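You operate a simulated robot arm through the tools that you are given. There is no shell and no other tool. Be economical: measure what you need, move in short steps, check, and stop when the job is done.

You are at the controls of a simulated two-armed robot. One attempt, no reset.

JOB
Carry the orange tray with both arms and set it on the counter.

Only the result counts: the job must be done as asked and must still hold three seconds after the hand-in. Knocking over, shifting, dropping, spilling or breaking anything else fails it.

ROBOT AND FRAMES
Two 7-joint arms with two-finger parallel grippers on one trunk, on a base that drives. Base frame: it is fixed to the floor where the robot stands at the start and does not move with it; the origin is under the middle of the robot, x ahead of it, y to its left, z up. Readings come in m, degrees, newtons and seconds.
The left shoulder is at the start at [0.05, 0.187, 0.985], the right one opposite. With the tool pointing down near the work surface each hand reaches from about 0.1 to 0.66 m from the robot's upright axis, wherever it stands, measured 20 degrees to its own side. Places, roughly: counter [2.3, 3.9, 0.8]; orange tray (29x15x5 cm) [0.5, 0.2, 0.6]. Payload 3.43 kg a hand.
The tool frame of a hand sits at the grasp point between the pads (the TCP): z along the fingers, y along the line on which they close. The tips reach 0.03 m beyond it. Largest opening 0.094 m; finger width 0.028, thickness 0.01; the body of the gripper, 0.05 by 0.096 m, starts 0.055 m behind the TCP.
Orientation is that of the tool frame in the base frame, as a unit quaternion [x, y, z, w]. With the fingers straight down and closing along the base's y, the tool's x points along the base's -x, its y along +y and its z along -z.

CONTROLS
- The arms move only by the tool jog_arm. It takes "left_steps", "right_steps" or both (then of equal length, played together; a hand with none holds still); each is a list of rows, each a list of 6 numbers: the shift along the tool's x, y, z in units of 40 mm (1.0 is 40 mm), then the turn, a rotation vector about the tool's x, y, z in units of 8 degrees (1.0 is 8 degrees). In form: [[x, y, z, ax, ay, az], ...]. A call has 1 to 12 rows; each row shifts and turns the commanded pose from where the row before left it, along the tool's axes as they then stand. "left_grip" and "right_grip" are, for a hand that has rows, the opening, from 0 (shut) to 1 (fully open), set as the call begins (left out, the last holds). A call with a number of a shift or a turn outside -1 to 1 is refused whole. Each row takes 0.2 s and may step no farther than 0.05 m and 8.6 degrees from the row before; otherwise, or with a gripper value out of range, the whole call is refused. Where a pose cannot be reached the arm comes as near as it can. A force on the tool above 40 N (or 10 N above the force at the start of the call, whichever is more), or a blocked arm, ends the call early, and 0.2 s more pass. Each finger travels about 0.153 m/s and halts on what it meets, pressing with about 21 N; the grip force reading is that of the motor and also rises with nothing between the fingers. The clock runs only during rows and for 0.2 s after the last one: add rows that do not move to give the fingers time. The reply holds the time, the measured pose of the TCP, the force on the tool along the base axes, the opening and the grip force, in the units named above and with some noise, with the torque about the TCP (base axes, N m) and any sound that the robot's microphone picked up.
- Cameras (640 x 400 px; columns grow to the right, rows downward): "scene" is now at [0.1341, 0.0187, 1.1239]; the picture's right is [0.24, -0.97, 0.00], its down [-0.75, -0.19, -0.63] and it looks along [0.61, 0.15, -0.77] (base axes); focal length 271 px, centre (320, 200). "left" rides on the left gripper at [0.076, -0.014, -0.102] in its tool frame; the picture's right is [0.18, 0.98, 0.00], its down [-0.75, 0.14, -0.64] and it looks along [-0.63, 0.12, 0.77] (tool axes); focal length 243 px, centre (320, 200). "right" rides on the right gripper at [0.076, 0.014, -0.102] in its tool frame; the picture's right is [-0.18, 0.98, 0.00], its down [-0.75, -0.14, -0.64] and it looks along [-0.63, -0.12, 0.77] (tool axes); focal length 243 px, centre (320, 200). There is no depth. A picture from a camera that has moved, and an enlarged one, comes with that camera's place and axes in the base frame and with its lens.
- get_image(camera): a new picture of that camera. The clock stands still meanwhile.
- raise_lower(by): slides the trunk up (or, below 0, down) by that many m; the arms and the scene camera ride with it, the base frame stays. It gives what a move gives, with no picture.
- drive_base(legs): drives the robot by 1 to 6 legs, each [ahead, left, turn to the left] in m, m and degrees, along the robot's own axes; the way and the turn of a leg run together, so that a leg with both is an arc; at most 1.5 m and 180 degrees a leg. The arms and the cameras ride along, it lands a little off, and it stops where it bumps. It gives what a move gives.
- turn_head(pan, tilt): turns the head with the scene camera to pan (to the left, within 80 degrees either way) and tilt (down, from -29 to 69), counted from straight ahead of the robot. It gives what a move gives.
- inspect(camera, box): a new picture of the part [left, top, right, bottom] of that camera's present view, enlarged. The clock stands still meanwhile.
- close_job(): hands the job in; it is judged then, once.

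Work in short steps. Places have to be worked out from the pictures, the camera data and where the tool is seen: move nearer, look again, correct. Check each grasp and each placing, and mend what went wrong. You have 120 turns and 108 pictures in all, those below and enlarged ones among them. Open the grippers and draw the arms clear of the work before you hand the job in, unless the task says otherwise.

The tools are called after "Call:" by a JSON object that holds its "name" and its "arguments". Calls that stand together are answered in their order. jog_arm: Moves the arms, as the interface text tells. Its arguments: {"type":"object","properties":{"left_steps":{"type":"array","items":{"type":"array","items":{"type":"number"}}},"left_grip":{"type":"number"},"right_steps":{"type":"array","items":{"type":"array","items":{"type":"number"}}},"right_grip":{"type":"number"}},"required":[]} The other tools are called the same way: raise_lower (by) slides the trunk up or down; drive_base (legs) drives the base; turn_head (pan, tilt) turns the head that bears the scene camera; get_image (camera) takes a picture; inspect (camera, box) takes an enlarged picture of a part of a camera's view; close_job () hands the job in.

At the start:

```text
time_s: 0.0
left_tcp_pos: [0.2929, 0.2776, 0.8091]
left_tcp_rot: [0.0, 1.0, -0.001, 0.0]
left_contact_force: [0.8, -0.6, -0.2]
left_ft_torque: [0.0, 0.0, -0.02]
left_opening: 0.0941
left_grasp_force: 0.1
right_tcp_pos: [0.2776, -0.03, 0.8834]
right_tcp_rot: [0.0, 1.0, 0.0, 0.0]
right_contact_force: [0.3, 0.3, 0.0]
right_ft_torque: [0.01, -0.03, 0.03]
right_opening: 0.0942
right_grasp_force: 0.1
trunk travel left (down, up): [-0.2, 0.232]
robot x, y, heading: [0.0013, -0.0013, 0.2]
head pan, tilt: [14.1, 50.8]
```

scene: 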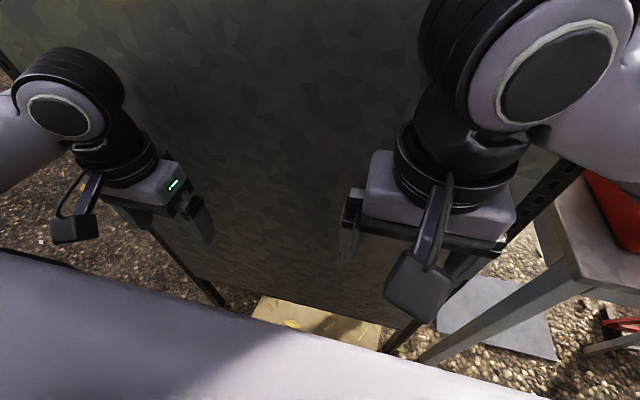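
right: 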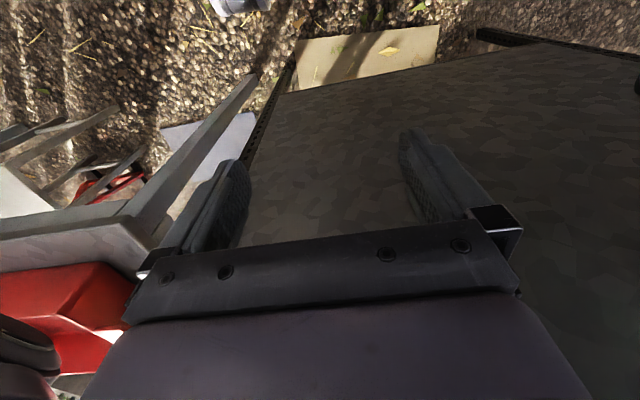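
left: 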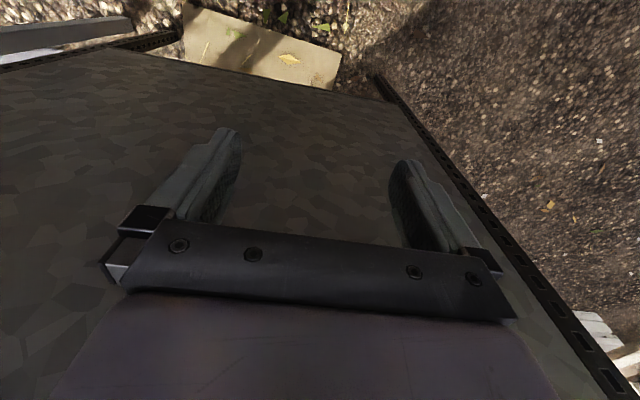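

The tray is not visible in these views, so I turn the head to look further ahead.

Call:
{"name": "turn_head", "arguments": {"pan": 14, "tilt": 25}}

Call:
{"name": "get_image", "arguments": {"camera": "scene"}}

```text
time_s: 0.9
left_tcp_pos: [0.2922, 0.278, 0.8081]
left_tcp_rot: [0.0, 1.0, 0.0, 0.0]
left_contact_force: [-0.2, 0.3, -0.3]
left_ft_torque: [0.0, 0.0, -0.02]
left_opening: 0.094
left_grasp_force: 0.0
right_tcp_pos: [0.2774, -0.0295, 0.8841]
right_tcp_rot: [-0.001, 1.0, 0.0, 0.0]
right_contact_force: [-0.4, 0.1, -1.0]
right_ft_torque: [-0.01, -0.01, 0.0]
right_opening: 0.094
right_grasp_force: 0.0
trunk travel left (down, up): [-0.2, 0.232]
robot x, y, heading: [-0.0023, 0.0036, -0.1]
head pan, tilt: [14.0, 25.0]
```

```text
104 pictures are left
camera scene: at [0.1495, 0.0224, 1.1623], right [0.24, -0.97, 0.0], down [-0.41, -0.1, -0.91], along [0.88, 0.22, -0.42], focal length 271 px, centre (320, 200)
```

scene: 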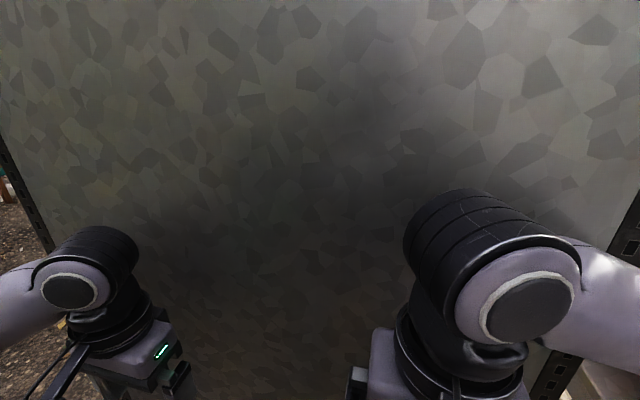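

A vertical galvanised panel (maybe the back of a rack) stands right ahead, and the tray is likely behind it. I look around to map the surroundings.

Call:
{"name": "turn_head", "arguments": {"pan": 75, "tilt": 20}}

Call:
{"name": "get_image", "arguments": {"camera": "scene"}}

Call:
{"name": "turn_head", "arguments": {"pan": -60, "tilt": 25}}

Call:
{"name": "get_image", "arguments": {"camera": "scene"}}

Call:
{"name": "turn_head", "arguments": {"pan": 14, "tilt": -20}}

Call:
{"name": "get_image", "arguments": {"camera": "scene"}}

```text
time_s: 2.2
left_tcp_pos: [0.2926, 0.2776, 0.8086]
left_tcp_rot: [-0.001, 1.0, 0.0, 0.0]
left_contact_force: [0.1, 0.3, 0.2]
left_ft_torque: [0.02, 0.01, 0.0]
left_opening: 0.0939
left_grasp_force: 0.1
right_tcp_pos: [0.2771, -0.0279, 0.8848]
right_tcp_rot: [0.0, 1.0, 0.0, -0.001]
right_contact_force: [0.3, 0.9, -0.3]
right_ft_torque: [-0.05, 0.0, -0.04]
right_opening: 0.0939
right_grasp_force: 0.1
trunk travel left (down, up): [-0.2, 0.232]
robot x, y, heading: [-0.0006, -0.0009, 0.0]
head pan, tilt: [75.0, 20.0]
```

```text
103 pictures are left
camera scene: at [0.0843, 0.09, 1.1705], right [0.97, -0.26, 0.0], down [-0.09, -0.33, -0.94], along [0.24, 0.91, -0.34], focal length 271 px, centre (320, 200)
```

scene: 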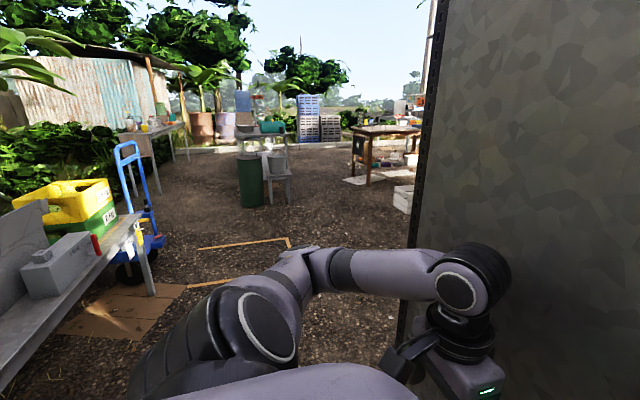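

```text
time_s: 4.4
left_tcp_pos: [0.2931, 0.278, 0.8082]
left_tcp_rot: [0.0, 1.0, 0.0, 0.0]
left_contact_force: [0.8, 0.7, 0.1]
left_ft_torque: [0.01, 0.0, 0.0]
left_opening: 0.094
left_grasp_force: 0.1
right_tcp_pos: [0.2787, -0.029, 0.8846]
right_tcp_rot: [0.001, 1.0, 0.0, 0.0]
right_contact_force: [0.6, 0.1, 0.1]
right_ft_torque: [0.02, 0.0, 0.02]
right_opening: 0.0939
right_grasp_force: 0.0
trunk travel left (down, up): [-0.2, 0.232]
robot x, y, heading: [0.0017, -0.0024, 0.2]
head pan, tilt: [-60.0, 25.0]
```

```text
102 pictures are left
camera scene: at [0.1062, -0.0797, 1.1624], right [-0.87, -0.5, 0.0], down [-0.21, 0.37, -0.91], along [0.45, -0.78, -0.42], focal length 271 px, centre (320, 200)
```

scene: 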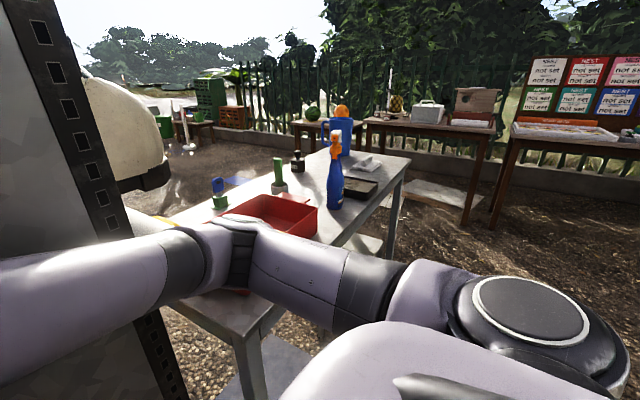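

```text
time_s: 5.8
left_tcp_pos: [0.2918, 0.2774, 0.809]
left_tcp_rot: [0.0, 1.0, 0.0, 0.0]
left_contact_force: [0.7, -0.4, 0.2]
left_ft_torque: [-0.01, 0.03, 0.03]
left_opening: 0.094
left_grasp_force: 0.0
right_tcp_pos: [0.2778, -0.0296, 0.8837]
right_tcp_rot: [0.0, 1.0, 0.0, 0.0]
right_contact_force: [-0.1, -0.4, 0.5]
right_ft_torque: [-0.01, 0.0, 0.01]
right_opening: 0.0939
right_grasp_force: 0.0
trunk travel left (down, up): [-0.2, 0.232]
robot x, y, heading: [0.0036, -0.0005, -0.2]
head pan, tilt: [14.0, -20.0]
```

```text
101 pictures are left
camera scene: at [0.1339, 0.0184, 1.232], right [0.24, -0.97, 0.0], down [0.33, 0.08, -0.94], along [0.91, 0.23, 0.34], focal length 271 px, centre (320, 200)
```

scene: 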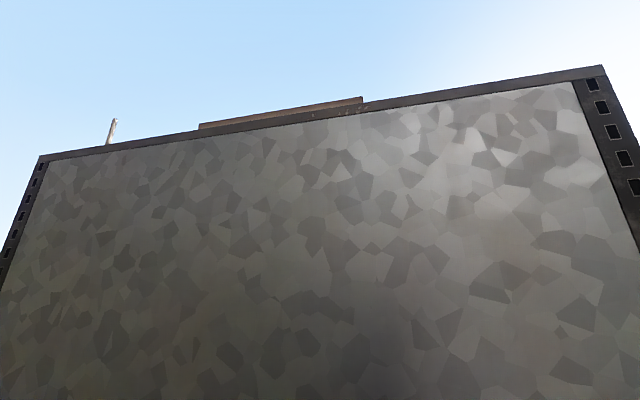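

The rack's back faces me, with the open side beyond it. I look at the clearance on my left before driving around.

Call:
{"name": "turn_head", "arguments": {"pan": 80, "tilt": 50}}

Call:
{"name": "get_image", "arguments": {"camera": "scene"}}

Call:
{"name": "turn_head", "arguments": {"pan": 50, "tilt": 30}}

Call:
{"name": "get_image", "arguments": {"camera": "scene"}}

```text
time_s: 7.2
left_tcp_pos: [0.2919, 0.2784, 0.8083]
left_tcp_rot: [0.0, 1.0, 0.0, 0.0]
left_contact_force: [-0.5, 0.2, 0.3]
left_ft_torque: [0.01, -0.01, -0.04]
left_opening: 0.0938
left_grasp_force: 0.1
right_tcp_pos: [0.2773, -0.0301, 0.8851]
right_tcp_rot: [0.0, 1.0, 0.0, 0.0]
right_contact_force: [0.0, -0.1, 0.1]
right_ft_torque: [-0.01, 0.02, -0.02]
right_opening: 0.0942
right_grasp_force: 0.1
trunk travel left (down, up): [-0.2, 0.232]
robot x, y, heading: [0.0022, -0.0018, -0.2]
head pan, tilt: [80.0, 50.0]
```

```text
100 pictures are left
camera scene: at [0.0735, 0.076, 1.1249], right [0.98, -0.17, 0.0], down [-0.13, -0.75, -0.64], along [0.11, 0.63, -0.77], focal length 271 px, centre (320, 200)
```

scene: 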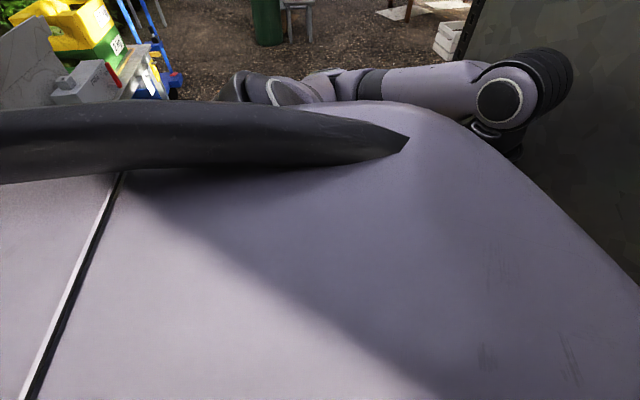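

```text
time_s: 8.2
left_tcp_pos: [0.2933, 0.2778, 0.8078]
left_tcp_rot: [0.0, 1.0, 0.0, 0.0]
left_contact_force: [-0.1, 0.6, -0.1]
left_ft_torque: [0.02, 0.0, -0.03]
left_opening: 0.094
left_grasp_force: 0.1
right_tcp_pos: [0.2786, -0.0308, 0.8844]
right_tcp_rot: [0.0, 1.0, -0.001, 0.0]
right_contact_force: [0.2, 0.3, -0.4]
right_ft_torque: [0.0, 0.02, -0.01]
right_opening: 0.0936
right_grasp_force: 0.0
trunk travel left (down, up): [-0.2, 0.232]
robot x, y, heading: [-0.0007, 0.0034, 0.1]
head pan, tilt: [50.0, 30.0]
```

```text
99 pictures are left
camera scene: at [0.1182, 0.0694, 1.1544], right [0.77, -0.64, 0.0], down [-0.32, -0.38, -0.87], along [0.56, 0.66, -0.5], focal length 271 px, centre (320, 200)
```

scene: 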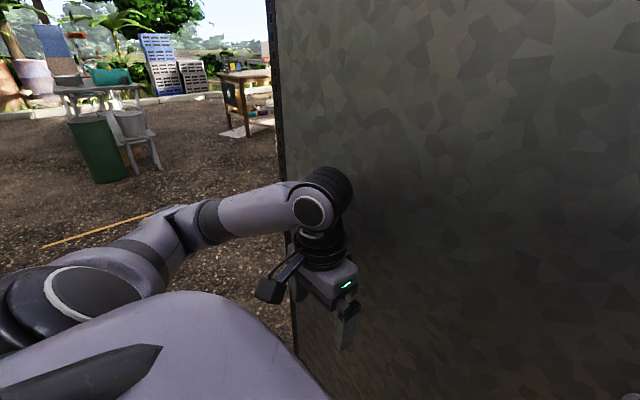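

The back panel is at about x 0.40, spanning y -0.22 to 0.55. I drive left in steps while watching for bumps.

Call:
{"name": "drive_base", "arguments": {"legs": [[0.0, 0.4, 0.0], [0.0, 0.75, 0.0]]}}

Call:
{"name": "turn_head", "arguments": {"pan": -10, "tilt": 25}}

Call:
{"name": "get_image", "arguments": {"camera": "scene"}}

Call:
{"name": "turn_head", "arguments": {"pan": -55, "tilt": 25}}

Call:
{"name": "get_image", "arguments": {"camera": "scene"}}

```text
time_s: 12.3
left_tcp_pos: [0.2911, 0.6718, 0.8113]
left_tcp_rot: [0.007, 1.0, 0.0, 0.004]
left_contact_force: [0.1, -0.5, -0.7]
left_ft_torque: [0.0, 0.01, 0.01]
left_opening: 0.0941
left_grasp_force: 0.2
right_tcp_pos: [0.2779, 0.3583, 0.8849]
right_tcp_rot: [0.019, 1.0, -0.001, 0.004]
right_contact_force: [0.1, -0.2, 0.7]
right_ft_torque: [0.01, 0.01, 0.02]
right_opening: 0.094
right_grasp_force: 0.0
trunk travel left (down, up): [-0.2, 0.232]
robot x, y, heading: [-0.0015, 0.3983, -0.8]
head pan, tilt: [50.0, 30.0]
stopped in leg 1: the robot was blocked; the commanded pose is now the measured one
```

```text
time_s: 13.6
left_tcp_pos: [0.29, 0.6724, 0.8117]
left_tcp_rot: [0.006, 1.0, 0.001, 0.005]
left_contact_force: [0.3, -0.1, 0.3]
left_ft_torque: [0.03, 0.0, -0.01]
left_opening: 0.0938
left_grasp_force: 0.1
right_tcp_pos: [0.276, 0.3576, 0.8857]
right_tcp_rot: [0.018, 1.0, 0.0, 0.005]
right_contact_force: [0.2, 1.1, 0.2]
right_ft_torque: [-0.02, 0.02, -0.01]
right_opening: 0.0939
right_grasp_force: 0.0
trunk travel left (down, up): [-0.2, 0.232]
robot x, y, heading: [-0.0016, 0.3981, -0.6]
head pan, tilt: [-10.0, 25.0]
```

```text
98 pictures are left
camera scene: at [0.1416, 0.3784, 1.1637], right [-0.18, -0.98, 0.0], down [-0.41, 0.08, -0.91], along [0.89, -0.17, -0.41], focal length 271 px, centre (320, 200)
```

scene: 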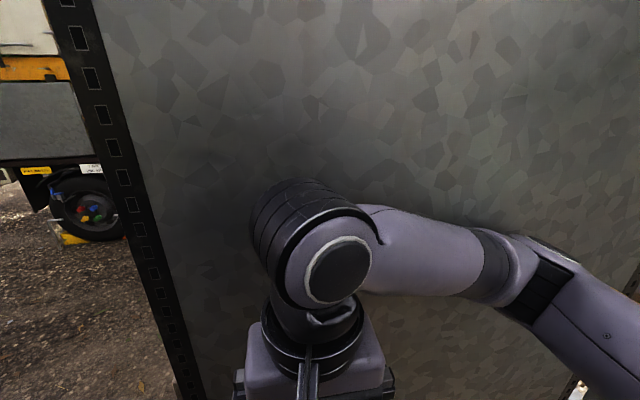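

```text
time_s: 14.7
left_tcp_pos: [0.2898, 0.6717, 0.8119]
left_tcp_rot: [0.005, 1.0, 0.001, 0.005]
left_contact_force: [0.5, -0.1, 0.0]
left_ft_torque: [0.01, -0.03, -0.01]
left_opening: 0.0939
left_grasp_force: 0.0
right_tcp_pos: [0.2752, 0.3586, 0.8859]
right_tcp_rot: [0.018, 1.0, 0.0, 0.005]
right_contact_force: [-0.6, -1.0, 0.6]
right_ft_torque: [-0.02, 0.01, -0.02]
right_opening: 0.0938
right_grasp_force: 0.0
trunk travel left (down, up): [-0.2, 0.232]
robot x, y, heading: [0.0008, 0.3955, -0.5]
head pan, tilt: [-55.0, 25.0]
```

```text
97 pictures are left
camera scene: at [0.103, 0.3194, 1.1632], right [-0.83, -0.56, -0.01], down [-0.23, 0.35, -0.91], along [0.52, -0.75, -0.42], focal length 271 px, centre (320, 200)
```

scene: 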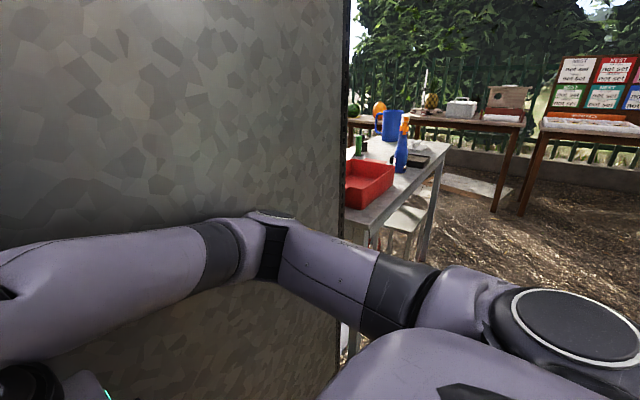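

The right arm seems to have brushed the panel, since its wrist was slightly rotated when the drive stopped. I pull both hands back toward the body and check with a picture.

Call:
{"name": "jog_arm", "arguments": {"left_steps": [[0.5, 0, 0, 0, 0, 0], [0.5, 0, 0, 0, 0, 0], [0.5, 0, 0, 0, 0, 0]], "right_steps": [[0.5, 0, 0, 0, 0, 0], [0.5, 0, 0, 0, 0, 0], [0.5, 0, 0, 0, 0, 0]]}}

Call:
{"name": "turn_head", "arguments": {"pan": 0, "tilt": 55}}

Call:
{"name": "get_image", "arguments": {"camera": "scene"}}

Call:
{"name": "get_image", "arguments": {"camera": "left"}}

```text
time_s: 15.3
left_tcp_pos: [0.2661, 0.6712, 0.8125]
left_tcp_rot: [0.007, 1.0, 0.001, 0.003]
left_contact_force: [0.7, -0.1, -0.2]
left_ft_torque: [-0.01, 0.02, -0.01]
left_opening: 0.094
left_grasp_force: 0.1
left hand out of reach, approached as far as the arm can: row 2, 3
right_tcp_pos: [0.2395, 0.3546, 0.8855]
right_tcp_rot: [0.029, 1.0, -0.002, -0.001]
right_contact_force: [0.5, -1.8, 0.3]
right_ft_torque: [-0.01, -0.02, -0.02]
right_opening: 0.0938
right_grasp_force: 0.0
trunk travel left (down, up): [-0.2, 0.232]
robot x, y, heading: [-0.0056, 0.3947, -1.1]
head pan, tilt: [-55.0, 25.0]
stopped in row 3 (right hand): the force on the tool passed its limit at 92 N (the readings are from after the stop); the commanded pose is now the measured one
```

```text
time_s: 16.6
left_tcp_pos: [0.2654, 0.6694, 0.8122]
left_tcp_rot: [0.007, 1.0, 0.001, 0.004]
left_contact_force: [0.5, 0.1, -0.3]
left_ft_torque: [0.0, -0.01, 0.03]
left_opening: 0.0938
left_grasp_force: 0.1
right_tcp_pos: [0.2389, 0.3539, 0.8846]
right_tcp_rot: [0.027, 1.0, -0.001, 0.001]
right_contact_force: [2.4, 0.5, 0.7]
right_ft_torque: [0.08, 0.37, -0.01]
right_opening: 0.0939
right_grasp_force: 0.1
trunk travel left (down, up): [-0.2, 0.232]
robot x, y, heading: [-0.0013, 0.3979, -0.9]
head pan, tilt: [0.0, 55.0]
```

```text
96 pictures are left
camera scene: at [0.1234, 0.3922, 1.1194], right [-0.01, -1.0, 0.0], down [-0.81, 0.01, -0.58], along [0.58, 0.0, -0.81], focal length 271 px, centre (320, 200)
```

scene: 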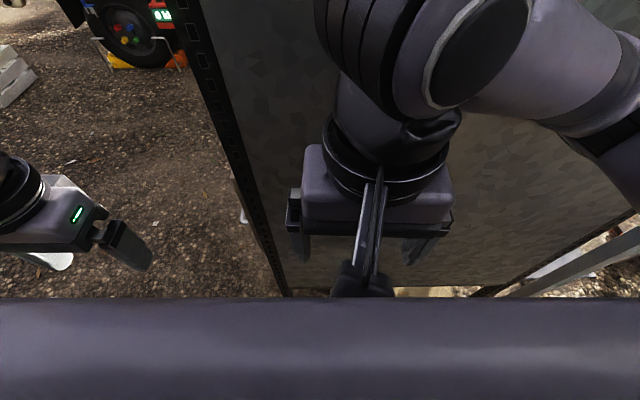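

```text
95 pictures are left
camera left: at [0.1879, 0.6571, 0.9145], right [-0.17, 0.99, 0.0], down [0.75, 0.13, 0.65], along [0.64, 0.11, -0.76], focal length 243 px, centre (320, 200)
```

left: 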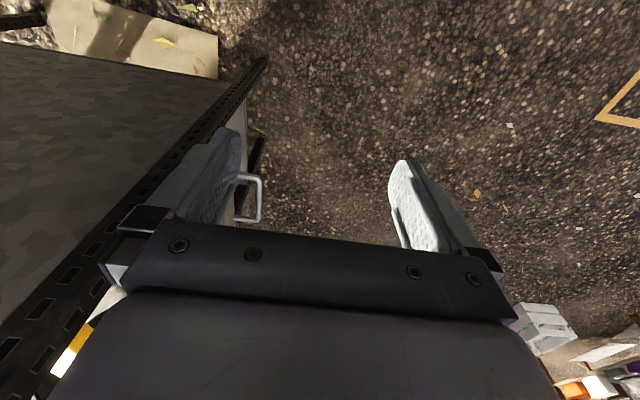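

The right gripper's camera mount touched the torso. I relieve it by 12 mm, and the wrist should now clear the panel, so I continue left in small legs.

Call:
{"name": "jog_arm", "arguments": {"right_steps": [[-0.3, 0, 0, 0, 0, 0], [0, 0, 0, 0, 0, 0]]}}

Call:
{"name": "drive_base", "arguments": {"legs": [[0.0, 0.2, 0.8]]}}

```text
time_s: 17.2
left_tcp_pos: [0.266, 0.6744, 0.8109]
left_tcp_rot: [0.006, 1.0, -0.001, 0.004]
left_contact_force: [0.8, 0.0, -0.1]
left_ft_torque: [0.0, -0.01, 0.02]
left_opening: 0.094
left_grasp_force: 0.1
right_tcp_pos: [0.2498, 0.358, 0.8825]
right_tcp_rot: [0.022, 1.0, -0.005, -0.001]
right_contact_force: [-0.3, 0.4, -1.0]
right_ft_torque: [0.0, -0.01, 0.0]
right_opening: 0.094
right_grasp_force: 0.2
trunk travel left (down, up): [-0.2, 0.232]
robot x, y, heading: [0.0024, 0.3953, -0.7]
head pan, tilt: [0.0, 55.0]
```

```text
time_s: 17.9
left_tcp_pos: [0.2668, 0.6743, 0.8108]
left_tcp_rot: [0.007, 1.0, 0.0, 0.003]
left_contact_force: [0.0, 0.2, 0.4]
left_ft_torque: [-0.01, 0.0, 0.0]
left_opening: 0.094
left_grasp_force: 0.1
right_tcp_pos: [0.2506, 0.3592, 0.8838]
right_tcp_rot: [0.023, 1.0, -0.005, -0.001]
right_contact_force: [0.3, 0.6, 0.2]
right_ft_torque: [0.02, 0.0, 0.0]
right_opening: 0.0939
right_grasp_force: 0.0
trunk travel left (down, up): [-0.2, 0.232]
robot x, y, heading: [-0.0011, 0.4012, -0.8]
head pan, tilt: [0.0, 55.0]
stopped in leg 1: the robot was blocked; the commanded pose is now the measured one
```

Still blocked, so I look left and down for what is in the way.

Call:
{"name": "turn_head", "arguments": {"pan": 80, "tilt": 35}}

Call:
{"name": "get_image", "arguments": {"camera": "scene"}}

Call:
{"name": "turn_head", "arguments": {"pan": 45, "tilt": 50}}

Call:
{"name": "get_image", "arguments": {"camera": "scene"}}

Call:
{"name": "turn_head", "arguments": {"pan": -50, "tilt": 50}}

Call:
{"name": "get_image", "arguments": {"camera": "scene"}}

```text
time_s: 19.4
left_tcp_pos: [0.2651, 0.6738, 0.8118]
left_tcp_rot: [0.007, 1.0, -0.001, 0.003]
left_contact_force: [-0.5, -0.4, 0.5]
left_ft_torque: [-0.03, 0.0, 0.0]
left_opening: 0.094
left_grasp_force: 0.1
right_tcp_pos: [0.2499, 0.3592, 0.8831]
right_tcp_rot: [0.023, 1.0, -0.005, -0.001]
right_contact_force: [-0.6, -0.4, -0.2]
right_ft_torque: [0.01, 0.01, -0.01]
right_opening: 0.094
right_grasp_force: 0.0
trunk travel left (down, up): [-0.2, 0.232]
robot x, y, heading: [-0.0029, 0.3944, -0.5]
head pan, tilt: [80.0, 35.0]
```

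```text
94 pictures are left
camera scene: at [0.0686, 0.4854, 1.1471], right [0.98, -0.19, 0.01], down [-0.1, -0.56, -0.82], along [0.16, 0.8, -0.57], focal length 271 px, centre (320, 200)
```

scene: 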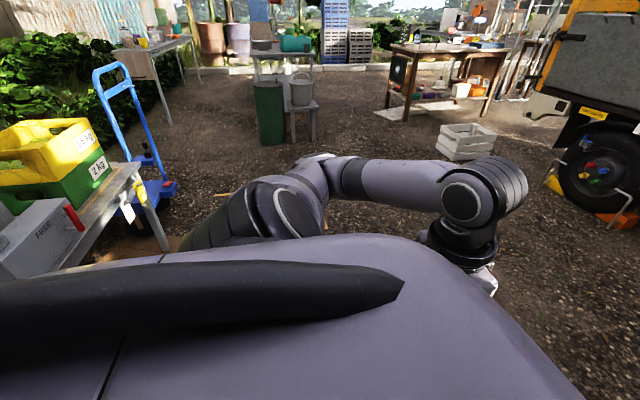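

```text
time_s: 20.4
left_tcp_pos: [0.2659, 0.6758, 0.8122]
left_tcp_rot: [0.008, 1.0, -0.001, 0.003]
left_contact_force: [0.4, -0.5, -0.6]
left_ft_torque: [-0.01, 0.02, 0.03]
left_opening: 0.0939
left_grasp_force: 0.1
right_tcp_pos: [0.2496, 0.3591, 0.8825]
right_tcp_rot: [0.023, 1.0, -0.003, -0.002]
right_contact_force: [0.6, -0.3, -0.4]
right_ft_torque: [-0.03, -0.01, 0.01]
right_opening: 0.0939
right_grasp_force: 0.0
trunk travel left (down, up): [-0.2, 0.232]
robot x, y, heading: [-0.0017, 0.3979, -0.8]
head pan, tilt: [45.0, 50.0]
```

```text
93 pictures are left
camera scene: at [0.1073, 0.4525, 1.1257], right [0.7, -0.72, 0.01], down [-0.54, -0.54, -0.65], along [0.47, 0.45, -0.76], focal length 271 px, centre (320, 200)
```

scene: 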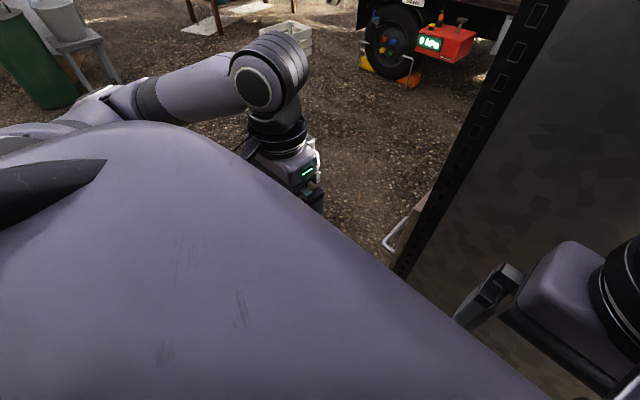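

```text
time_s: 22.1
left_tcp_pos: [0.2658, 0.6736, 0.8106]
left_tcp_rot: [0.007, 1.0, -0.001, 0.003]
left_contact_force: [0.2, -0.2, 0.2]
left_ft_torque: [-0.02, 0.01, 0.02]
left_opening: 0.0941
left_grasp_force: 0.1
right_tcp_pos: [0.251, 0.3583, 0.8833]
right_tcp_rot: [0.023, 1.0, -0.005, -0.002]
right_contact_force: [0.7, 0.2, 0.8]
right_ft_torque: [0.0, 0.03, -0.04]
right_opening: 0.0938
right_grasp_force: 0.1
trunk travel left (down, up): [-0.2, 0.232]
robot x, y, heading: [-0.005, 0.3978, -0.9]
head pan, tilt: [-50.0, 50.0]
```

```text
92 pictures are left
camera scene: at [0.1008, 0.3391, 1.1257], right [-0.77, -0.63, 0.0], down [-0.48, 0.59, -0.65], along [0.41, -0.5, -0.76], focal length 271 px, centre (320, 200)
```

scene: 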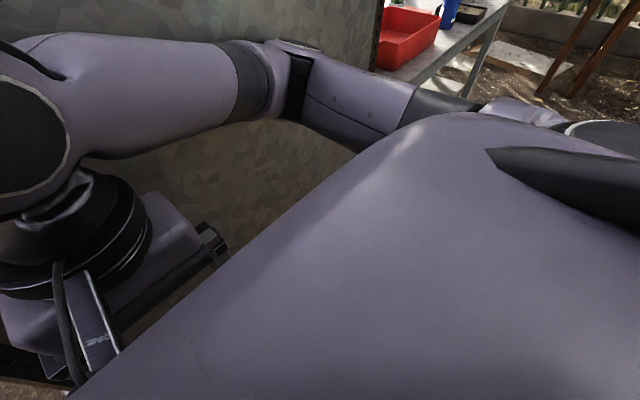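

The right arm lagged about 1 cm during the block, so its elbow or wrist is rubbing the panel. I back off 5 cm.

Call:
{"name": "drive_base", "arguments": {"legs": [[-0.05, 0.0, 0.0]]}}

Call:
{"name": "drive_base", "arguments": {"legs": [[0.0, 0.1, 0.0]]}}

```text
time_s: 23.0
left_tcp_pos: [0.2199, 0.6745, 0.8097]
left_tcp_rot: [0.008, 1.0, 0.0, 0.0]
left_contact_force: [-0.5, 0.3, -0.3]
left_ft_torque: [0.01, -0.02, 0.01]
left_opening: 0.0939
left_grasp_force: 0.0
right_tcp_pos: [0.2053, 0.36, 0.8806]
right_tcp_rot: [0.023, 1.0, -0.005, -0.005]
right_contact_force: [-1.0, -0.1, -0.5]
right_ft_torque: [0.03, 0.0, -0.01]
right_opening: 0.0941
right_grasp_force: 0.0
trunk travel left (down, up): [-0.2, 0.232]
robot x, y, heading: [-0.0526, 0.3975, -0.7]
head pan, tilt: [-50.0, 50.0]
```

```text
time_s: 24.6
left_tcp_pos: [0.2215, 0.7756, 0.8094]
left_tcp_rot: [0.007, 1.0, -0.001, 0.0]
left_contact_force: [-0.5, 0.2, 0.1]
left_ft_torque: [-0.02, 0.03, -0.01]
left_opening: 0.094
left_grasp_force: 0.1
right_tcp_pos: [0.207, 0.4594, 0.8807]
right_tcp_rot: [0.024, 1.0, -0.004, -0.006]
right_contact_force: [-0.3, -0.2, -0.4]
right_ft_torque: [0.01, 0.03, 0.02]
right_opening: 0.0939
right_grasp_force: 0.0
trunk travel left (down, up): [-0.2, 0.232]
robot x, y, heading: [-0.0531, 0.5022, -1.2]
head pan, tilt: [-50.0, 50.0]
```

It moves freely now, so I continue left past the rack and look at its open side.

Call:
{"name": "drive_base", "arguments": {"legs": [[0.0, 0.4, 1.0], [0.0, 0.4, 0.0]]}}

Call:
{"name": "turn_head", "arguments": {"pan": -40, "tilt": 25}}

Call:
{"name": "get_image", "arguments": {"camera": "scene"}}

Call:
{"name": "turn_head", "arguments": {"pan": 20, "tilt": 25}}

Call:
{"name": "get_image", "arguments": {"camera": "scene"}}

```text
time_s: 32.3
left_tcp_pos: [0.2253, 1.5833, 0.8096]
left_tcp_rot: [0.0, 1.0, -0.001, -0.001]
left_contact_force: [0.0, 0.5, -1.1]
left_ft_torque: [-0.01, 0.02, 0.0]
left_opening: 0.0939
left_grasp_force: 0.0
right_tcp_pos: [0.2115, 1.2684, 0.8815]
right_tcp_rot: [0.017, 1.0, -0.004, -0.006]
right_contact_force: [-0.1, -0.1, -0.7]
right_ft_torque: [-0.04, -0.02, 0.03]
right_opening: 0.094
right_grasp_force: 0.0
trunk travel left (down, up): [-0.2, 0.232]
robot x, y, heading: [-0.0429, 1.3067, 0.1]
head pan, tilt: [-50.0, 50.0]
```

```text
time_s: 33.2
left_tcp_pos: [0.2257, 1.5844, 0.8111]
left_tcp_rot: [0.0, 1.0, 0.0, 0.0]
left_contact_force: [0.1, -0.6, 0.0]
left_ft_torque: [-0.01, 0.0, 0.0]
left_opening: 0.0938
left_grasp_force: 0.1
right_tcp_pos: [0.2132, 1.2685, 0.8809]
right_tcp_rot: [0.017, 1.0, -0.004, -0.006]
right_contact_force: [0.5, -0.2, 0.2]
right_ft_torque: [0.03, 0.05, 0.0]
right_opening: 0.094
right_grasp_force: 0.1
trunk travel left (down, up): [-0.2, 0.232]
robot x, y, heading: [-0.0446, 1.2996, 0.0]
head pan, tilt: [-40.0, 25.0]
```

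```text
91 pictures are left
camera scene: at [0.0872, 1.2458, 1.1623], right [-0.64, -0.77, 0.0], down [-0.32, 0.27, -0.91], along [0.69, -0.58, -0.42], focal length 271 px, centre (320, 200)
```

scene: 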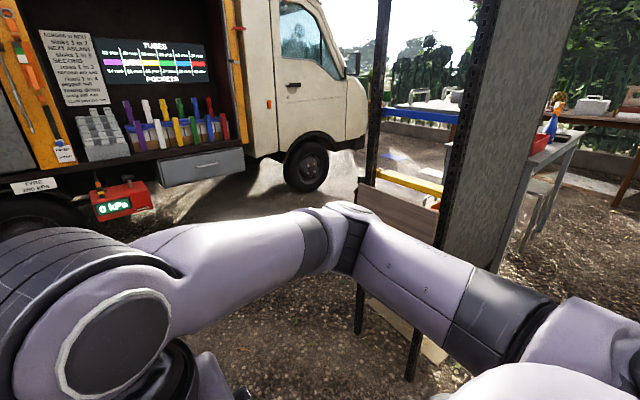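

```text
time_s: 34.5
left_tcp_pos: [0.2235, 1.5844, 0.8085]
left_tcp_rot: [0.0, 1.0, -0.001, 0.0]
left_contact_force: [-0.2, 0.5, -0.2]
left_ft_torque: [0.01, 0.05, 0.03]
left_opening: 0.0941
left_grasp_force: 0.0
right_tcp_pos: [0.2122, 1.2687, 0.8797]
right_tcp_rot: [0.017, 1.0, -0.004, -0.007]
right_contact_force: [-0.5, -0.2, 0.7]
right_ft_torque: [0.03, -0.01, 0.01]
right_opening: 0.094
right_grasp_force: 0.0
trunk travel left (down, up): [-0.2, 0.232]
robot x, y, heading: [-0.0411, 1.301, -0.2]
head pan, tilt: [20.0, 25.0]
```

```text
90 pictures are left
camera scene: at [0.1033, 1.3365, 1.1624], right [0.34, -0.94, 0.0], down [-0.4, -0.14, -0.91], along [0.85, 0.31, -0.42], focal length 271 px, centre (320, 200)
```

scene: 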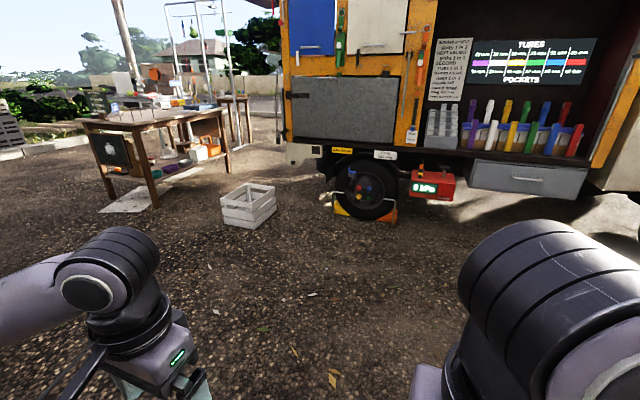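

The rack is open toward +x with free ground before the truck. I drive ahead to x ≈ 1.35, turn around and look at the rack's front.

Call:
{"name": "drive_base", "arguments": {"legs": [[1.45, 0.0, 0.0], [0.0, 0.0, 150.0]]}}

Call:
{"name": "turn_head", "arguments": {"pan": 50, "tilt": 25}}

Call:
{"name": "get_image", "arguments": {"camera": "scene"}}

```text
time_s: 47.8
left_tcp_pos: [1.0369, 1.2289, 0.8099]
left_tcp_rot: [0.96, -0.28, 0.0, 0.0]
left_contact_force: [0.4, 0.2, 0.6]
left_ft_torque: [0.01, 0.0, 0.0]
left_opening: 0.094
left_grasp_force: 0.0
right_tcp_pos: [1.2159, 1.4887, 0.8812]
right_tcp_rot: [0.955, -0.297, 0.007, -0.003]
right_contact_force: [-0.2, 0.3, 0.0]
right_ft_torque: [-0.02, -0.01, 0.02]
right_opening: 0.094
right_grasp_force: 0.0
trunk travel left (down, up): [-0.2, 0.232]
robot x, y, heading: [1.4143, 1.3219, 147.2]
head pan, tilt: [20.0, 25.0]
```

```text
time_s: 48.7
left_tcp_pos: [1.0371, 1.2289, 0.8093]
left_tcp_rot: [0.96, -0.281, 0.0, 0.001]
left_contact_force: [1.0, 0.6, 0.3]
left_ft_torque: [-0.05, 0.02, -0.01]
left_opening: 0.0941
left_grasp_force: 0.1
right_tcp_pos: [1.216, 1.4887, 0.8809]
right_tcp_rot: [0.955, -0.297, 0.008, -0.003]
right_contact_force: [-0.1, -0.4, -1.0]
right_ft_torque: [0.0, 0.0, 0.03]
right_opening: 0.0938
right_grasp_force: 0.1
trunk travel left (down, up): [-0.2, 0.232]
robot x, y, heading: [1.4129, 1.3153, 147.4]
head pan, tilt: [50.0, 25.0]
```

```text
89 pictures are left
camera scene: at [1.2774, 1.3237, 1.1624], right [-0.3, 0.95, 0.0], down [0.4, 0.13, -0.91], along [-0.87, -0.27, -0.42], focal length 271 px, centre (320, 200)
```

scene: 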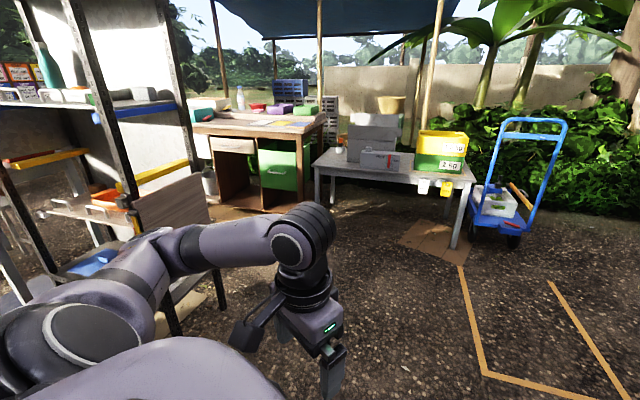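

The rack's open front shows, with something orange on the middle shelf. I square up to face -x and move over to face it.

Call:
{"name": "drive_base", "arguments": {"legs": [[0.0, 0.0, 32.7]]}}

Call:
{"name": "drive_base", "arguments": {"legs": [[0.0, 0.8, 0.0]]}}

Call:
{"name": "turn_head", "arguments": {"pan": 25, "tilt": 25}}

Call:
{"name": "get_image", "arguments": {"camera": "scene"}}

```text
time_s: 50.7
left_tcp_pos: [1.1469, 1.0405, 0.8091]
left_tcp_rot: [1.0, 0.002, 0.0, 0.0]
left_contact_force: [0.4, 0.2, -0.4]
left_ft_torque: [0.01, 0.0, 0.02]
left_opening: 0.0937
left_grasp_force: 0.0
right_tcp_pos: [1.1559, 1.3558, 0.8806]
right_tcp_rot: [1.0, -0.016, 0.006, -0.004]
right_contact_force: [0.1, 0.4, 0.5]
right_ft_torque: [-0.03, 0.03, 0.0]
right_opening: 0.0943
right_grasp_force: 0.0
trunk travel left (down, up): [-0.2, 0.232]
robot x, y, heading: [1.4141, 1.3177, -179.9]
head pan, tilt: [50.0, 25.0]
```

```text
time_s: 58.1
left_tcp_pos: [1.1528, 0.2395, 0.8088]
left_tcp_rot: [1.0, 0.004, 0.0, -0.001]
left_contact_force: [-0.1, -0.1, 0.3]
left_ft_torque: [-0.02, 0.04, 0.03]
left_opening: 0.0939
left_grasp_force: 0.0
right_tcp_pos: [1.1611, 0.5538, 0.8805]
right_tcp_rot: [1.0, -0.013, 0.006, -0.005]
right_contact_force: [0.0, -0.1, -0.2]
right_ft_torque: [0.03, 0.01, -0.02]
right_opening: 0.0941
right_grasp_force: 0.0
trunk travel left (down, up): [-0.2, 0.232]
robot x, y, heading: [1.4182, 0.5184, -179.5]
head pan, tilt: [50.0, 25.0]
```

```text
time_s: 59.0
left_tcp_pos: [1.1527, 0.2414, 0.8087]
left_tcp_rot: [1.0, 0.004, 0.0, 0.0]
left_contact_force: [0.3, -0.5, -1.1]
left_ft_torque: [-0.03, 0.04, -0.02]
left_opening: 0.0942
left_grasp_force: 0.0
right_tcp_pos: [1.1614, 0.5548, 0.8807]
right_tcp_rot: [1.0, -0.012, 0.006, -0.004]
right_contact_force: [-0.3, -0.1, 0.4]
right_ft_torque: [-0.02, 0.01, 0.01]
right_opening: 0.094
right_grasp_force: 0.1
trunk travel left (down, up): [-0.2, 0.232]
robot x, y, heading: [1.418, 0.523, -179.4]
head pan, tilt: [25.0, 25.0]
```

```text
88 pictures are left
camera scene: at [1.2779, 0.4805, 1.1624], right [-0.43, 0.9, 0.0], down [0.38, 0.18, -0.91], along [-0.82, -0.39, -0.42], focal length 271 px, centre (320, 200)
```

scene: 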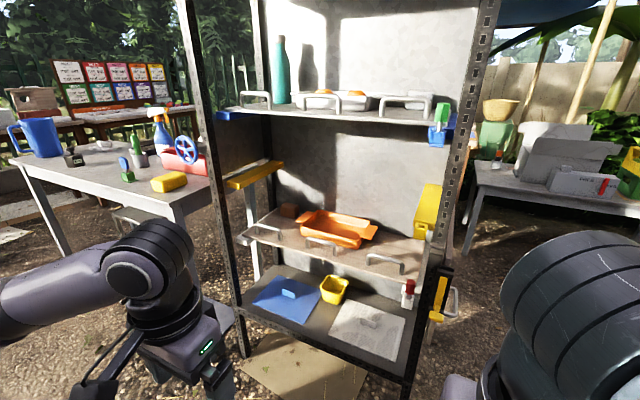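

The orange tray sits on the middle shelf. I move to be centred in front of it and inspect.

Call:
{"name": "drive_base", "arguments": {"legs": [[0.0, 0.32, 0.0]]}}

Call:
{"name": "turn_head", "arguments": {"pan": 0, "tilt": 30}}

Call:
{"name": "get_image", "arguments": {"camera": "scene"}}

Call:
{"name": "inspect", "arguments": {"camera": "scene", "box": [200, 150, 440, 300]}}

```text
time_s: 62.4
left_tcp_pos: [1.151, -0.0804, 0.8098]
left_tcp_rot: [1.0, 0.0, 0.001, 0.0]
left_contact_force: [-0.1, 0.0, 0.3]
left_ft_torque: [0.01, 0.02, 0.01]
left_opening: 0.0942
left_grasp_force: 0.1
right_tcp_pos: [1.1628, 0.2352, 0.8809]
right_tcp_rot: [1.0, -0.016, 0.006, -0.004]
right_contact_force: [0.0, 0.0, 0.0]
right_ft_torque: [-0.02, -0.03, 0.04]
right_opening: 0.0941
right_grasp_force: 0.1
trunk travel left (down, up): [-0.2, 0.232]
robot x, y, heading: [1.4189, 0.1977, 179.8]
head pan, tilt: [25.0, 25.0]
```

```text
time_s: 63.3
left_tcp_pos: [1.1509, -0.0803, 0.8092]
left_tcp_rot: [1.0, 0.0, 0.0, 0.0]
left_contact_force: [-0.3, -0.7, -0.3]
left_ft_torque: [0.02, 0.01, 0.01]
left_opening: 0.0939
left_grasp_force: 0.1
right_tcp_pos: [1.1616, 0.2361, 0.8817]
right_tcp_rot: [1.0, -0.017, 0.006, -0.005]
right_contact_force: [-0.5, -0.1, 0.4]
right_ft_torque: [-0.04, 0.03, 0.0]
right_opening: 0.094
right_grasp_force: 0.0
trunk travel left (down, up): [-0.2, 0.232]
robot x, y, heading: [1.4197, 0.2006, 179.7]
head pan, tilt: [0.0, 30.0]
```

```text
87 pictures are left
camera scene: at [1.272, 0.1988, 1.1544], right [0.0, 1.0, 0.0], down [0.5, 0.0, -0.87], along [-0.87, 0.0, -0.5], focal length 271 px, centre (320, 200)
```

scene: 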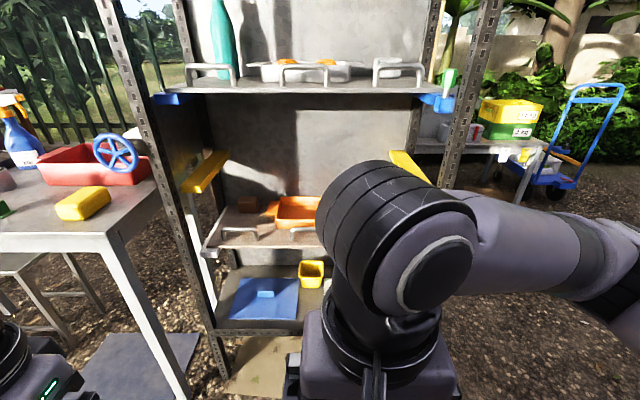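

```text
2.67 times, centred on (320, 225) of scene
camera zoom: at [1.272, 0.1988, 1.1544], right [0.0, 1.0, 0.0], down [0.5, 0.0, -0.87], along [-0.87, 0.0, -0.5], focal length 723 px, centre (320, 133)
```

zoom: 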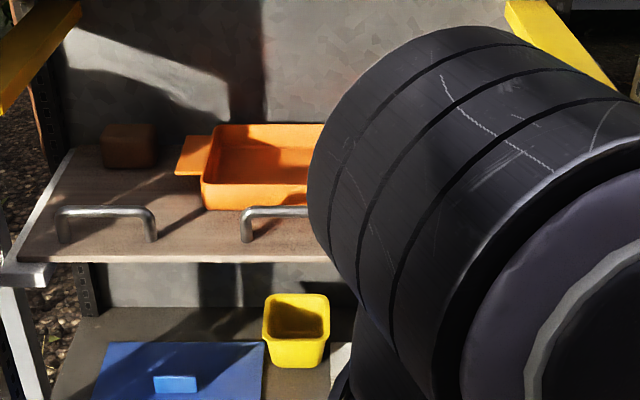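

The tray has end tabs at about y 0.0 and 0.30, with centre near (0.445, 0.15) and rim z ≈ 0.65. The upper shelf is near z 1.05. I lower the trunk, align to y 0.15 and move closer to study it.

Call:
{"name": "raise_lower", "arguments": {"by": -0.12}}

Call:
{"name": "drive_base", "arguments": {"legs": [[0.15, 0.05, 0.0]]}}

Call:
{"name": "jog_arm", "arguments": {"left_steps": [[0, 0.5, 0, 0, -1, 0], [0, 0.5, 0, 0, -1, 0], [0, 0.5, 0, 0, -1, 0], [0, 0, 0, 0, -1, 0], [0, 0, 0, 0, -1, 0]], "right_steps": [[0, -1, 0, 0, -1, 0], [0, -1, 0, 0, -1, 0], [0, -1, 0, 0, -1, 0], [0, -1, 0, 0, -1, 0], [0, -1, 0, 0, -1, 0]]}}

Call:
{"name": "get_image", "arguments": {"camera": "scene"}}

Call:
{"name": "get_image", "arguments": {"camera": "left"}}

Call:
{"name": "get_image", "arguments": {"camera": "right"}}

```text
time_s: 64.8
left_tcp_pos: [1.1516, -0.0806, 0.6902]
left_tcp_rot: [1.0, -0.001, -0.001, 0.0]
left_contact_force: [0.5, -1.1, 0.8]
left_ft_torque: [0.01, 0.0, 0.0]
left_opening: 0.0941
left_grasp_force: 0.1
right_tcp_pos: [1.1629, 0.2349, 0.7606]
right_tcp_rot: [1.0, -0.017, 0.006, -0.004]
right_contact_force: [0.3, -0.3, 0.5]
right_ft_torque: [0.02, -0.02, 0.0]
right_opening: 0.094
right_grasp_force: 0.1
trunk travel left (down, up): [-0.08, 0.352]
robot x, y, heading: [1.4179, 0.1962, 180.1]
head pan, tilt: [0.0, 30.0]
```

```text
time_s: 66.2
left_tcp_pos: [1.0003, -0.1296, 0.6894]
left_tcp_rot: [1.0, -0.001, 0.0, -0.001]
left_contact_force: [0.1, 0.2, -0.1]
left_ft_torque: [0.0, 0.02, -0.02]
left_opening: 0.0939
left_grasp_force: 0.1
right_tcp_pos: [1.0113, 0.1861, 0.7608]
right_tcp_rot: [1.0, -0.017, 0.007, -0.003]
right_contact_force: [-1.2, 0.1, -0.9]
right_ft_torque: [-0.04, 0.01, -0.01]
right_opening: 0.094
right_grasp_force: 0.1
trunk travel left (down, up): [-0.08, 0.352]
robot x, y, heading: [1.2664, 0.1491, 180.0]
head pan, tilt: [0.0, 30.0]
```

```text
time_s: 66.7
left_tcp_pos: [0.9776, -0.1536, 0.6923]
left_tcp_rot: [0.997, 0.002, -0.071, -0.002]
left_contact_force: [-0.9, 0.5, -0.4]
left_ft_torque: [0.01, -0.04, 0.01]
left_opening: 0.0943
left_grasp_force: 0.1
left hand out of reach, approached as far as the arm can: row 1, 2
right_tcp_pos: [1.0069, 0.2242, 0.7636]
right_tcp_rot: [0.997, -0.039, -0.069, -0.002]
right_contact_force: [-1.1, 0.3, 0.4]
right_ft_torque: [-0.12, -0.26, 0.05]
right_opening: 0.0941
right_grasp_force: 0.0
trunk travel left (down, up): [-0.08, 0.352]
robot x, y, heading: [1.2663, 0.1484, 179.8]
head pan, tilt: [0.0, 30.0]
stopped in row 2 (right hand): the force on the tool passed its limit at 69 N (the readings are from after the stop); the commanded pose is now the measured one
```

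```text
85 pictures are left
camera scene: at [1.1208, 0.1489, 1.0343], right [0.0, 1.0, 0.0], down [0.5, 0.0, -0.87], along [-0.87, 0.0, -0.5], focal length 271 px, centre (320, 200)
```

scene: 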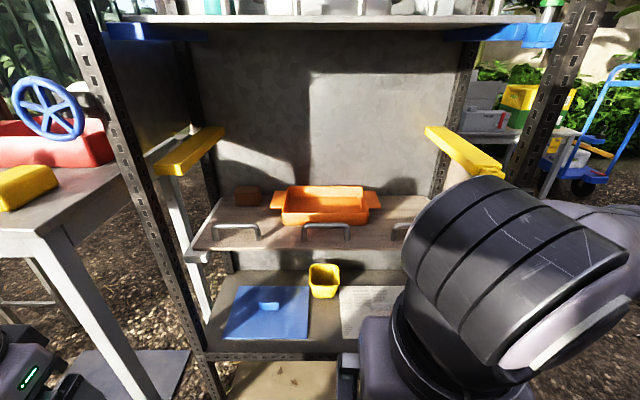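

```text
84 pictures are left
camera left: at [1.0677, -0.1407, 0.7813], right [0.18, -0.98, -0.03], down [-0.65, -0.15, 0.74], along [-0.73, -0.12, -0.67], focal length 243 px, centre (320, 200)
```

left: 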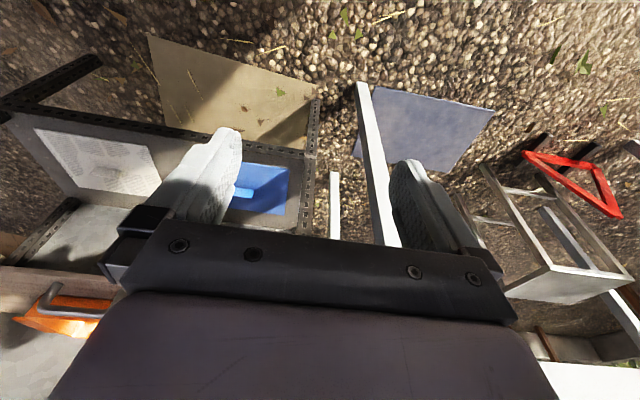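

```text
83 pictures are left
camera right: at [1.0951, 0.2051, 0.854], right [-0.26, -0.97, 0.03], down [-0.65, 0.19, 0.74], along [-0.72, 0.17, -0.67], focal length 243 px, centre (320, 200)
```

right: 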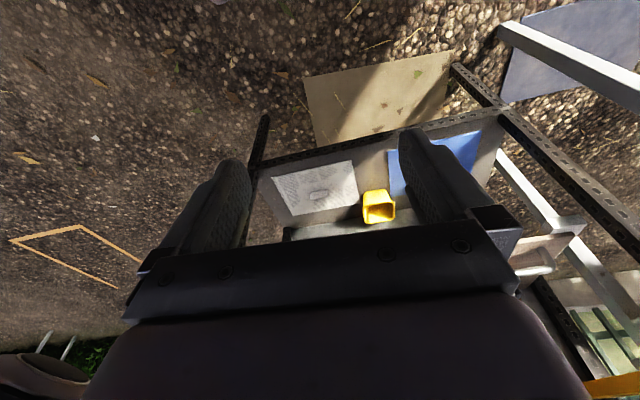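

The right hand's camera mount touched the torso again, so I move both hands forward first and then tilt. I inspect the tray as well.

Call:
{"name": "jog_arm", "arguments": {"left_steps": [[-1, -0.3, 0, 0, 0, 0], [-1, -0.5, 0, 0, 0, 0], [-0.7, -0.5, 0, 0, 0, 0], [0, -0.5, 0, 0, 0, 0], [0, 0, 0, 0, 0, 0]], "right_steps": [[-1, 0, 0, 0, 0, 0], [-1, -0.5, 0, 0, 0, 0], [-1, -0.5, 0, 0, 0, 0], [0, -0.5, 0, 0, 0, 0], [0, 0, 0, 0, 0, 0]]}}

Call:
{"name": "inspect", "arguments": {"camera": "scene", "box": [190, 150, 450, 312]}}

```text
time_s: 67.9
left_tcp_pos: [0.8701, -0.0825, 0.7057]
left_tcp_rot: [0.997, 0.001, -0.071, -0.002]
left_contact_force: [0.3, -0.3, -0.4]
left_ft_torque: [0.01, 0.0, -0.04]
left_opening: 0.094
left_grasp_force: 0.1
right_tcp_pos: [0.8939, 0.2931, 0.7798]
right_tcp_rot: [0.997, -0.038, -0.07, 0.0]
right_contact_force: [-1.1, 0.0, -0.3]
right_ft_torque: [-0.01, 0.05, 0.02]
right_opening: 0.0938
right_grasp_force: 0.1
trunk travel left (down, up): [-0.08, 0.352]
robot x, y, heading: [1.2678, 0.1472, 179.9]
head pan, tilt: [0.0, 30.0]
```

```text
2.46 times, centred on (320, 231) of scene
camera zoom: at [1.1212, 0.1492, 1.0344], right [0.0, 1.0, 0.0], down [0.5, 0.0, -0.87], along [-0.87, 0.0, -0.5], focal length 668 px, centre (320, 124)
```

zoom: 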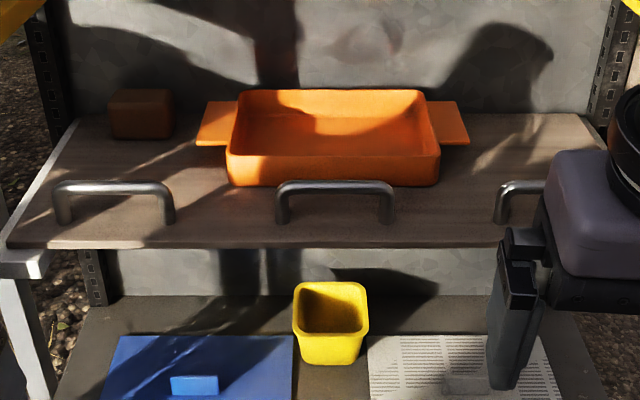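

Tray body spans x 0.37–0.52 and y 0.048–0.279, with tabs reaching y 0.010 and 0.315. I plan to pinch each end between the inner wall and the tab edge, fingers tilted about 40° forward. I now set the orientations and y positions outside the rack.

Call:
{"name": "jog_arm", "arguments": {"left_steps": [[0, -0.7, 0, 0, -1, 0], [0, -0.7, 0, 0, -1, 0], [0, -0.7, 0, 0, -1, 0], [0, -0.7, 0, 0, -1, 0], [0, 0, 0, 0, 0, 0]], "right_steps": [[0, 0, 0, 0, 0, -0.55], [0, 0, 0, 0, -1, 0], [0, 0, 0, 0, -1, 0], [0, 0, 0, 0, -1, 0], [0, 0, 0, 0, -1, 0]], "left_grip": 0.8, "right_grip": 0.8}}

Call:
{"name": "get_image", "arguments": {"camera": "scene"}}

```text
time_s: 69.1
left_tcp_pos: [0.8722, 0.029, 0.7065]
left_tcp_rot: [0.939, 0.003, -0.344, -0.001]
left_contact_force: [0.4, 0.2, -0.3]
left_ft_torque: [-0.02, 0.01, 0.01]
left_opening: 0.0752
left_grasp_force: 0.0
right_tcp_pos: [0.8927, 0.2931, 0.7802]
right_tcp_rot: [0.939, 0.0, -0.343, -0.004]
right_contact_force: [0.3, 0.6, 1.3]
right_ft_torque: [0.01, -0.01, -0.01]
right_opening: 0.0754
right_grasp_force: 0.0
trunk travel left (down, up): [-0.08, 0.352]
robot x, y, heading: [1.2693, 0.1505, 180.0]
head pan, tilt: [0.0, 30.0]
```

```text
81 pictures are left
camera scene: at [1.1211, 0.1492, 1.0344], right [0.0, 1.0, 0.0], down [0.5, 0.0, -0.87], along [-0.87, 0.0, -0.5], focal length 271 px, centre (320, 200)
```

scene: 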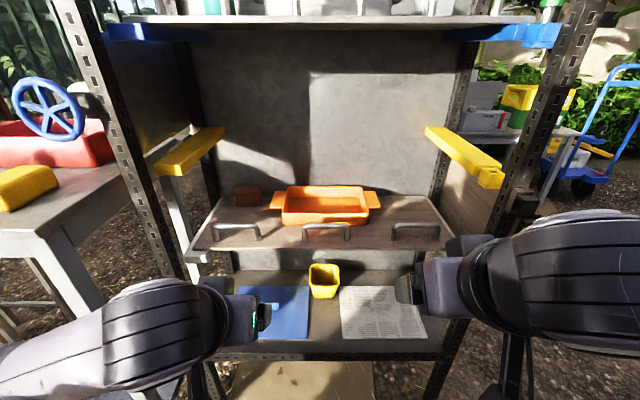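

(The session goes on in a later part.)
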